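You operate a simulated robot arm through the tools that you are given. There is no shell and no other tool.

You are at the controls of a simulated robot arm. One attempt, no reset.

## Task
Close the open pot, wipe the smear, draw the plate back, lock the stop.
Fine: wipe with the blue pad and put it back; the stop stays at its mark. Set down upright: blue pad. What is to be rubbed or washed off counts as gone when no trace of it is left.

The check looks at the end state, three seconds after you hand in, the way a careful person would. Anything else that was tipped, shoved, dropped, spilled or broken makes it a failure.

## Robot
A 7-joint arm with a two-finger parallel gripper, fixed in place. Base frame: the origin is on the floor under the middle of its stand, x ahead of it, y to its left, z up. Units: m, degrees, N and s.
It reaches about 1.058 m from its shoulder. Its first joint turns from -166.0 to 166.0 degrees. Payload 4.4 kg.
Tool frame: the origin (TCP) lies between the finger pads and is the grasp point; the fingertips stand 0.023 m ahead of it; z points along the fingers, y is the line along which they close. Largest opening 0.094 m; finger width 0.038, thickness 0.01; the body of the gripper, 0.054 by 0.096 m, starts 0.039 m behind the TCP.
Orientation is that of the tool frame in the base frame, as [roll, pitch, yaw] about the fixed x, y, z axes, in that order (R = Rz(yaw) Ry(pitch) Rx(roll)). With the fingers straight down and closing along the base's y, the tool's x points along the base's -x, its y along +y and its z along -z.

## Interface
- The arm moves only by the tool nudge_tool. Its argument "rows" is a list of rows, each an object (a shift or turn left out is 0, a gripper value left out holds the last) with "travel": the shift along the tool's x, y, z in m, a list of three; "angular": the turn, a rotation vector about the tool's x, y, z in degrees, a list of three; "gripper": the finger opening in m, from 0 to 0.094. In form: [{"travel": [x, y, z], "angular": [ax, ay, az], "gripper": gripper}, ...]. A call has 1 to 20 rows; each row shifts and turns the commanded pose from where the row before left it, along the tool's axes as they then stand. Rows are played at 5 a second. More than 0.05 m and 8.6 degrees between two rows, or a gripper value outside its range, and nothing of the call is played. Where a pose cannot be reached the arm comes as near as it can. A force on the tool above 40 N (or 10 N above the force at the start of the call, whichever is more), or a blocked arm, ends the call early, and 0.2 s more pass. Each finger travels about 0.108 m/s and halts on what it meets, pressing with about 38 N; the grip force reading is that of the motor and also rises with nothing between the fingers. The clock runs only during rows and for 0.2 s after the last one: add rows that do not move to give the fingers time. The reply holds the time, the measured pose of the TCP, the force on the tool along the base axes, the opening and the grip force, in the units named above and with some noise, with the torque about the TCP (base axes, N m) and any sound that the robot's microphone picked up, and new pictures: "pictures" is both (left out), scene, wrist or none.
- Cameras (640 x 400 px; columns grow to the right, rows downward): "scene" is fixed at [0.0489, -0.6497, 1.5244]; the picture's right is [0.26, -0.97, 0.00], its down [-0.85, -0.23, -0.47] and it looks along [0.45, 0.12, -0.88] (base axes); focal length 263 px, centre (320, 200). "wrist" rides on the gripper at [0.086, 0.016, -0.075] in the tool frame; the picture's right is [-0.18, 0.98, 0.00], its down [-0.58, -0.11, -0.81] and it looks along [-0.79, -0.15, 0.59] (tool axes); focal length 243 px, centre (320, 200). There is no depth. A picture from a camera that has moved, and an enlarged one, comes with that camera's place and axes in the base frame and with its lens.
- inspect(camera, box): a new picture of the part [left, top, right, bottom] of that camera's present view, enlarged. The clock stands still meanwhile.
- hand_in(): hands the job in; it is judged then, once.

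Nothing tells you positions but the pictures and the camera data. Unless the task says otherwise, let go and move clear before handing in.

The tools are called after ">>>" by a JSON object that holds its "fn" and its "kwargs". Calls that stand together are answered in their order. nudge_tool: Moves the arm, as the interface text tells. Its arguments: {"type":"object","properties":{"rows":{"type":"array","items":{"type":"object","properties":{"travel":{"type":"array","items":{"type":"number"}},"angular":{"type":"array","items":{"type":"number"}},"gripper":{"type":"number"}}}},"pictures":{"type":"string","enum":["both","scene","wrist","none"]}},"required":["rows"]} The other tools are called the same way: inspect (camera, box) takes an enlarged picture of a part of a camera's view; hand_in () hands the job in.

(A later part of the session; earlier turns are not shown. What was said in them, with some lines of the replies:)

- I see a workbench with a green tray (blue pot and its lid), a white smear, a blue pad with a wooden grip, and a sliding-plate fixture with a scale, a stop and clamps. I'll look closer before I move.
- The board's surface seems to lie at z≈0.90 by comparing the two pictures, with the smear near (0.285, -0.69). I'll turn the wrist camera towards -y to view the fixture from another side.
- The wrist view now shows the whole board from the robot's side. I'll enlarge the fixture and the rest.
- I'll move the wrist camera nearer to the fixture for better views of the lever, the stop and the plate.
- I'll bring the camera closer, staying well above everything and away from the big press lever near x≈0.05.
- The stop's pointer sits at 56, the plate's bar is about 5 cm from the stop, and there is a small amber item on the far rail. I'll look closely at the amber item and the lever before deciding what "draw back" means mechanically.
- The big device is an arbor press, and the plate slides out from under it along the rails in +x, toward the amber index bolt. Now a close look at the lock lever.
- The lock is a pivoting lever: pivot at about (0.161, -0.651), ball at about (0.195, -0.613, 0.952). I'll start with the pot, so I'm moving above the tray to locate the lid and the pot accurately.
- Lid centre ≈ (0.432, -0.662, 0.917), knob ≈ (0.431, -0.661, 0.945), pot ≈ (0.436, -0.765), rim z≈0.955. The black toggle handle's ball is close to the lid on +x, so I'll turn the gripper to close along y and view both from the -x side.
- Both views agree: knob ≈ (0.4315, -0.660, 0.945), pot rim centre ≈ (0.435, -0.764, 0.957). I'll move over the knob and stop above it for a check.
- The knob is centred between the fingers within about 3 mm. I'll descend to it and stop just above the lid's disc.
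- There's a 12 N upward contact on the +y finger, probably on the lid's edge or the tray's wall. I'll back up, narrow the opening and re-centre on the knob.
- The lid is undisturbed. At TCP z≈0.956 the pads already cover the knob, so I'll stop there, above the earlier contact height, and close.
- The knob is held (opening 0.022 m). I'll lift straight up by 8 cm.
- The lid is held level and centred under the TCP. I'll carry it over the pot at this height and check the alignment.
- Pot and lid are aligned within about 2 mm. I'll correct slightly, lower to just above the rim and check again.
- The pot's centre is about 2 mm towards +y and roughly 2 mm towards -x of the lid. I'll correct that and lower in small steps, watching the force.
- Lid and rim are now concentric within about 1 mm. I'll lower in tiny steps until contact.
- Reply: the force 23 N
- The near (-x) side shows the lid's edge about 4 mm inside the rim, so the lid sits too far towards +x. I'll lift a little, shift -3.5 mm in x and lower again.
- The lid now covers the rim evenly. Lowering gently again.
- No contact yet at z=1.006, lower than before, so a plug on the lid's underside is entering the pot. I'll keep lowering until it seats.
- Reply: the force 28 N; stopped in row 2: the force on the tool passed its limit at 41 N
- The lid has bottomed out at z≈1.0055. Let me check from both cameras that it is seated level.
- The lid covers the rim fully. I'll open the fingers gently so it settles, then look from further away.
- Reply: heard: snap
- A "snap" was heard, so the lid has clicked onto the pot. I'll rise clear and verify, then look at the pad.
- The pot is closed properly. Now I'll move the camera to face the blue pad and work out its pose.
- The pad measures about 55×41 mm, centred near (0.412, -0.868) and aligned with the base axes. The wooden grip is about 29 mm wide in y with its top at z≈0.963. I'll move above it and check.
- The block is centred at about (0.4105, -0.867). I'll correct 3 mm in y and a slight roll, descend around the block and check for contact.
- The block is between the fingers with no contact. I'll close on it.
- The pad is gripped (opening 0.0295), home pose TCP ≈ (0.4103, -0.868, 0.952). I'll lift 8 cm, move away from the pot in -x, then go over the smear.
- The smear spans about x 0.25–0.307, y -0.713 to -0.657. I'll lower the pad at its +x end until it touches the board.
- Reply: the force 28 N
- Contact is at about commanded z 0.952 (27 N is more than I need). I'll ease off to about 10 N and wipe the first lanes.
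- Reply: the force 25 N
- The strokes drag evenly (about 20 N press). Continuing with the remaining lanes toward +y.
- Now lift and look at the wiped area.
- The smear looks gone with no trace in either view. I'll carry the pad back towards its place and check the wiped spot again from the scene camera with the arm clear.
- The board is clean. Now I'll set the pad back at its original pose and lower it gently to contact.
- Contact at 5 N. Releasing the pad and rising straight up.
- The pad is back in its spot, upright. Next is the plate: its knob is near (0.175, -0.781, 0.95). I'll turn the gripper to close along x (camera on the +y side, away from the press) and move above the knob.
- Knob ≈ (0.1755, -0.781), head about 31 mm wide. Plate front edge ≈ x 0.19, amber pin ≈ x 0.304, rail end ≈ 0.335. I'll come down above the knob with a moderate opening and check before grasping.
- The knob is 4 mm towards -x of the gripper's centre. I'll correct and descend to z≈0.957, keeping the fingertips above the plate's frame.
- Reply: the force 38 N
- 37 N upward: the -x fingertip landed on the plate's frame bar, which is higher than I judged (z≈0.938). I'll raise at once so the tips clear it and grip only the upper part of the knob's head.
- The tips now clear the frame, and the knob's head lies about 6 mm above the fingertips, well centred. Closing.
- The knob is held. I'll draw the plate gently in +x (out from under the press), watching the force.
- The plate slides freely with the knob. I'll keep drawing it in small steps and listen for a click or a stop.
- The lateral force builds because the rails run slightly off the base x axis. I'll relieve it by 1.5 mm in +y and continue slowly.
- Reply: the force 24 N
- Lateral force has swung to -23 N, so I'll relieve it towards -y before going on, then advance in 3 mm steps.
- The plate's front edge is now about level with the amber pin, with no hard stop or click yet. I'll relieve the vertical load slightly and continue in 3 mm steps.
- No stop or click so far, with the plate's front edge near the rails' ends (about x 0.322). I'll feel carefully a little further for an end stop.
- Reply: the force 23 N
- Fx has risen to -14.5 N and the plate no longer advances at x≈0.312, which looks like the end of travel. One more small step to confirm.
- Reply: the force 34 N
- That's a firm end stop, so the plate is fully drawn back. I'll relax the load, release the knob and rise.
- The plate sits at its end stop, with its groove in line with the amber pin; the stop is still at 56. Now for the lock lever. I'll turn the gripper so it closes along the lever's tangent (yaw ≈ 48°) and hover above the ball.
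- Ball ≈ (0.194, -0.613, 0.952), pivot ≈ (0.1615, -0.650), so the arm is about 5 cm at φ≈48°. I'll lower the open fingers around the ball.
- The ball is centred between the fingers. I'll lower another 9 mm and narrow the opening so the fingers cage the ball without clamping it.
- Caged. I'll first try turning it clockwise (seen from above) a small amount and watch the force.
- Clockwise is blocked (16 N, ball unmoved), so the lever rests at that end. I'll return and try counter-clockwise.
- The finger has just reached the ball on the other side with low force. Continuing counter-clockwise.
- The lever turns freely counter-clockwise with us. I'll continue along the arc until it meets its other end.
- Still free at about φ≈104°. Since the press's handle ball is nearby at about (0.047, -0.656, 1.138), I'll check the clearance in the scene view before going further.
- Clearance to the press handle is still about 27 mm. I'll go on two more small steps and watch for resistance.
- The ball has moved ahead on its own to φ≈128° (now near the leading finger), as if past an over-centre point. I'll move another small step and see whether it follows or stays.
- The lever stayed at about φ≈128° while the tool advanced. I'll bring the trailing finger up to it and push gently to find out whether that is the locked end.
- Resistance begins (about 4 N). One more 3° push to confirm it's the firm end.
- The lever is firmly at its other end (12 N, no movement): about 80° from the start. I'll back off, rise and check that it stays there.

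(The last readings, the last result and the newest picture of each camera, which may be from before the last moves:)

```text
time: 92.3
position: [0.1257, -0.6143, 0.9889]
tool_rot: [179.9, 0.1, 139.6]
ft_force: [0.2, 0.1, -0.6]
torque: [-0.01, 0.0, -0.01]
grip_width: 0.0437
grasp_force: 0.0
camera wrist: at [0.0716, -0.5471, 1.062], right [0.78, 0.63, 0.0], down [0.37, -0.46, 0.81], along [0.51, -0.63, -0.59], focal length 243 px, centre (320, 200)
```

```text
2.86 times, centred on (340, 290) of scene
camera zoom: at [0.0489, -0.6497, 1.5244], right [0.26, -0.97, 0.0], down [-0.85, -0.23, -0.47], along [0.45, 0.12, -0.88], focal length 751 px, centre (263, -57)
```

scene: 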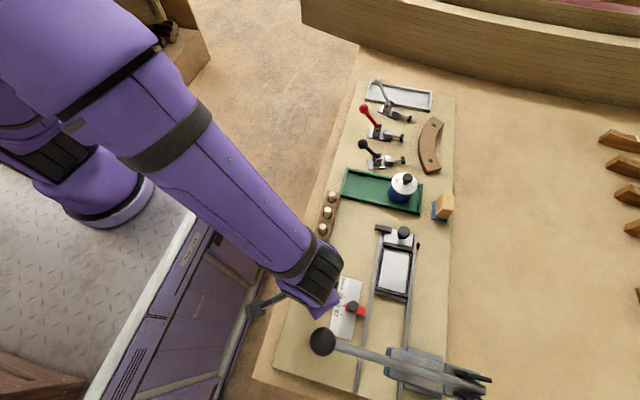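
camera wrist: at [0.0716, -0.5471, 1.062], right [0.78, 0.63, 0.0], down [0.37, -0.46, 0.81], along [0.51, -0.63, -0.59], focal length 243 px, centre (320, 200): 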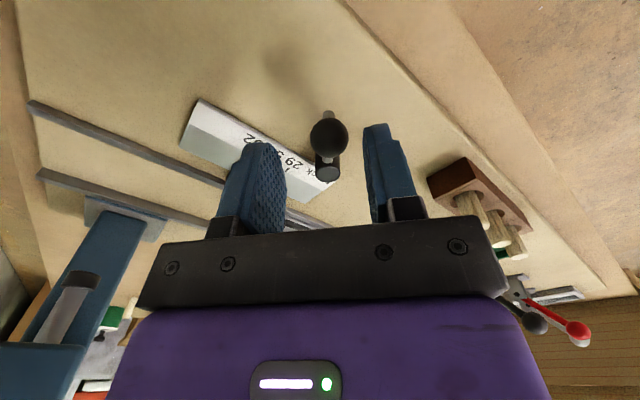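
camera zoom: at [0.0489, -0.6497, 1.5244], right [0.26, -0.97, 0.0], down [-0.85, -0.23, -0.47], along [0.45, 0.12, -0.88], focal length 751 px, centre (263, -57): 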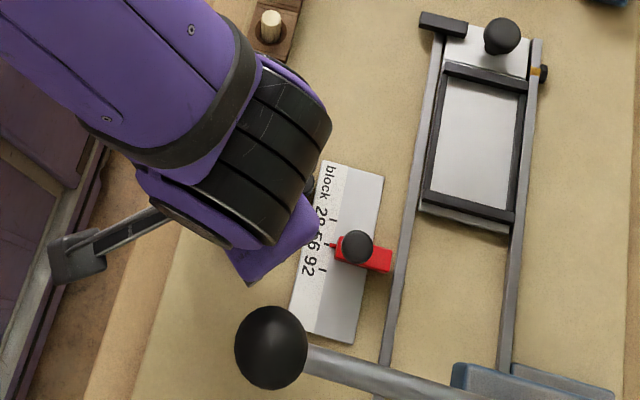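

Lifted off the lever. I'll move away from the press (toward +x, +y) before rising further, then look at everything.

>>> {"fn": "nudge_tool", "kwargs": {"rows": [{"travel": [0, 0, -0.012]}, {"travel": [0, 0.03, -0.005]}, {"travel": [0, 0.04, -0.02]}, {"travel": [0, 0.04, -0.03]}, {"travel": [0, 0.02, -0.04]}, {"travel": [0, 0, -0.04]}, {"travel": [0, 0, 0]}], "pictures": "both"}}

>>> {"fn": "inspect", "kwargs": {"camera": "scene", "box": [290, 230, 450, 370]}}

>>> {"fn": "inspect", "kwargs": {"camera": "scene", "box": [310, 60, 480, 240]}}

```text
time: 93.9
position: [0.2135, -0.5171, 1.1375]
tool_rot: [180.0, 0.0, 139.6]
ft_force: [-0.5, 0.3, -0.9]
torque: [0.04, 0.02, 0.0]
grip_width: 0.0439
grasp_force: 0.0
camera wrist: at [0.158, -0.4495, 1.211], right [0.78, 0.63, 0.0], down [0.37, -0.46, 0.81], along [0.51, -0.63, -0.59], focal length 243 px, centre (320, 200)
```

scene: 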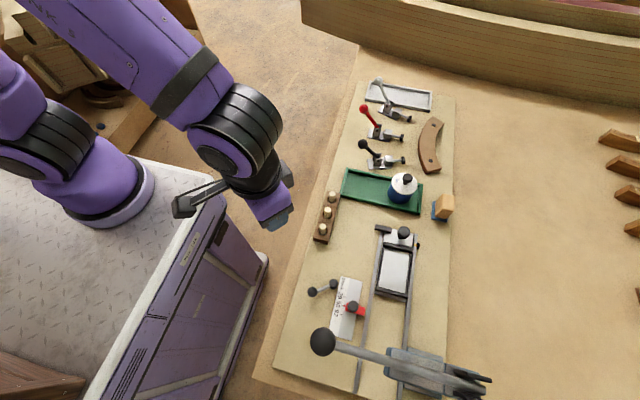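
wrist: 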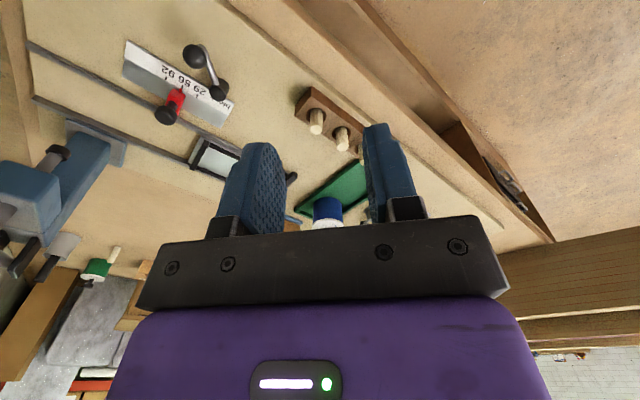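

```text
2.86 times, centred on (370, 300) of scene
camera zoom: at [0.0489, -0.6497, 1.5244], right [0.26, -0.97, 0.0], down [-0.85, -0.23, -0.47], along [0.45, 0.12, -0.88], focal length 751 px, centre (177, -86)
```

zoom: 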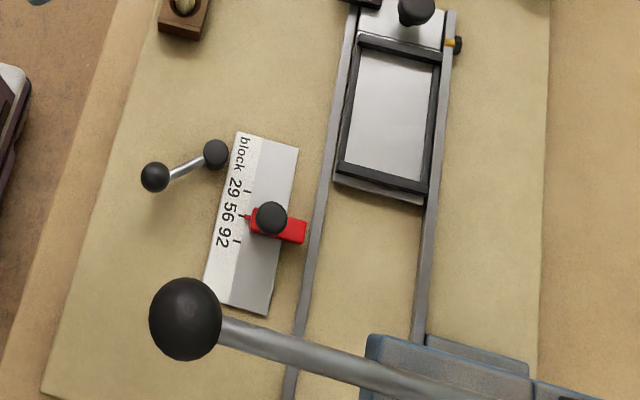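

```text
2.22 times, centred on (395, 150) of scene
camera zoom: at [0.0489, -0.6497, 1.5244], right [0.26, -0.97, 0.0], down [-0.85, -0.23, -0.47], along [0.45, 0.12, -0.88], focal length 584 px, centre (153, 311)
```

zoom: 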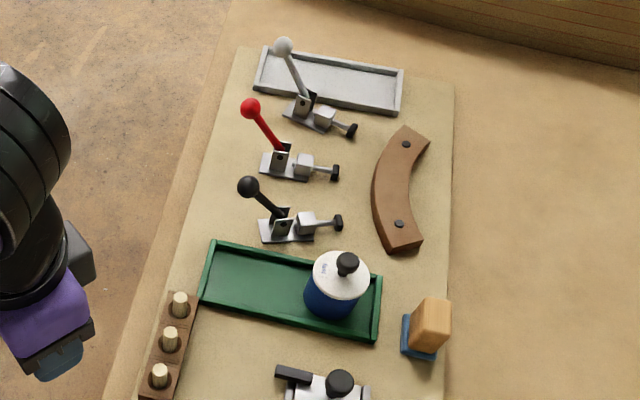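

The lever has stayed at its new end (φ≈131°), the pointer is still at 56, the plate is back, the pot is closed and the pad upright. Final close-ups to verify.

>>> {"fn": "inspect", "kwargs": {"camera": "scene", "box": [320, 275, 380, 325]}}

>>> {"fn": "inspect", "kwargs": {"camera": "scene", "box": [340, 160, 460, 230]}}

>>> {"fn": "inspect", "kwargs": {"camera": "scene", "box": [310, 190, 430, 270]}}

>>> {"fn": "inspect", "kwargs": {"camera": "wrist", "box": [110, 20, 260, 130]}}

```text
8.00 times, centred on (350, 300) of scene
camera zoom: at [0.0489, -0.6497, 1.5244], right [0.26, -0.97, 0.0], down [-0.85, -0.23, -0.47], along [0.45, 0.12, -0.88], focal length 2103 px, centre (80, -600)
```

zoom: 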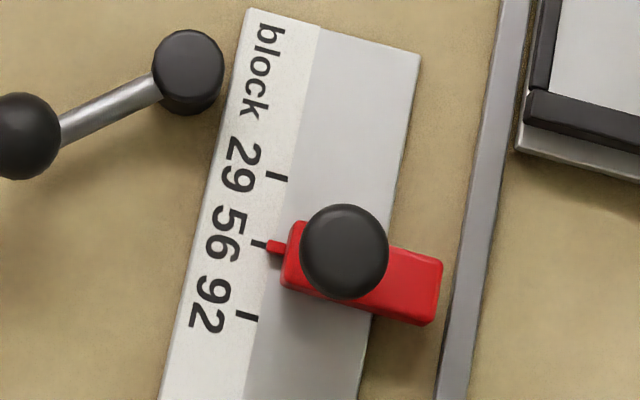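

```text
5.33 times, centred on (400, 195) of scene
camera zoom: at [0.0489, -0.6497, 1.5244], right [0.26, -0.97, 0.0], down [-0.85, -0.23, -0.47], along [0.45, 0.12, -0.88], focal length 1402 px, centre (-107, 227)
```

zoom: 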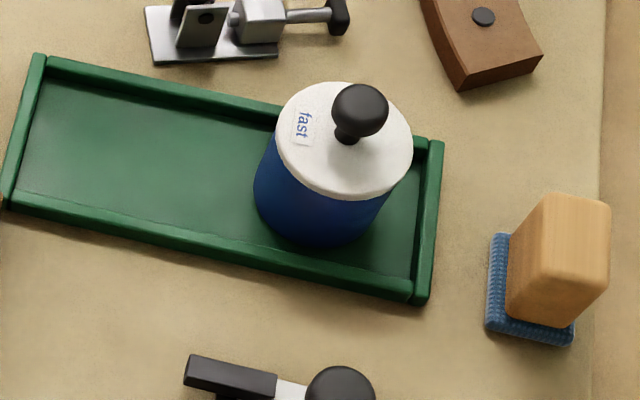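

```text
5.00 times, centred on (370, 230) of scene
camera zoom: at [0.0489, -0.6497, 1.5244], right [0.26, -0.97, 0.0], down [-0.85, -0.23, -0.47], along [0.45, 0.12, -0.88], focal length 1314 px, centre (70, 50)
```

zoom: 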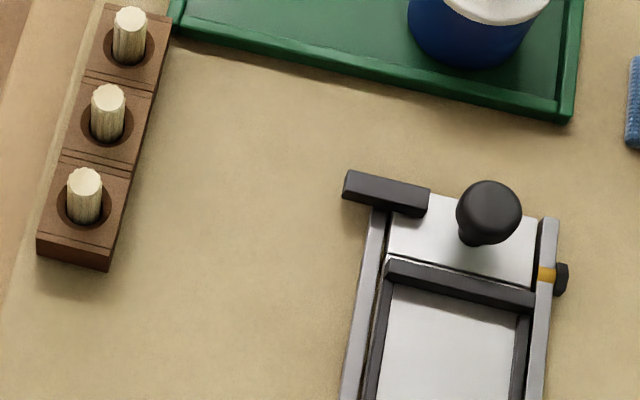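

```text
3.64 times, centred on (185, 75) of wrist
camera zoom: at [0.158, -0.4495, 1.211], right [0.78, 0.63, 0.0], down [0.37, -0.46, 0.81], along [0.51, -0.63, -0.59], focal length 882 px, centre (811, 654)
```

zoom: 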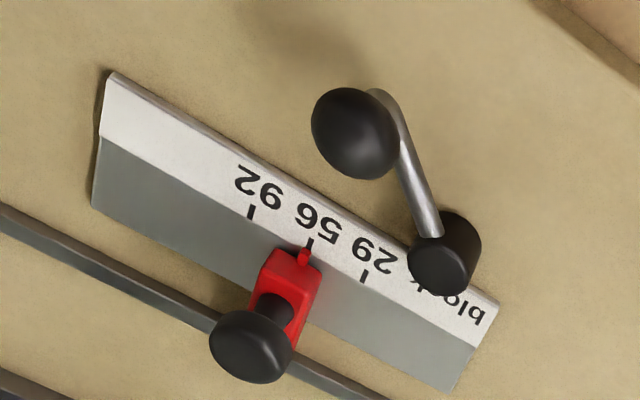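

I see everything in its end state:
- **Pot:** lid snapped on.
- **Smear:** gone without trace.
- **Pad:** upright in its place.
- **Plate:** drawn back to its end stop at the amber pin.
- **Stop:** still at 56, with the lever over at the end opposite its start.

The gripper is open and clear, so I'm handing in.

>>> {"fn": "hand_in", "kwargs": {}}

```text
The job is handed in.
```

I've handed in the job, and all four parts look done in the last camera views. I don't have the verdict of the check.

- **Pot:** The lid is on and snapped into place. The pot shifted about 2 mm in its tray while I pressed the lid down.
- **Smear:** I wiped it with the blue pad. No trace showed in close-ups from both cameras. The pad is back in its spot, upright.
- **Plate:** I drew it out from under the press to a firm end stop, level with the amber pin on the rail. The task doesn't say which way "back" is. I took it as away from the press, because the knob and the amber pin are both on that side.
- **Stop:** It is still at 56. I turned the lever by the scale about 80° to its other end, where it stayed. I took that end as locked, because the lever was already blocked the other way. I did not test the lock by pushing the stop.

Two other firm contacts happened along the way. The fingers pressed the lid's edge or the tray wall with about 12 N, and the plate's frame with about 37 N. I saw no damage from either.
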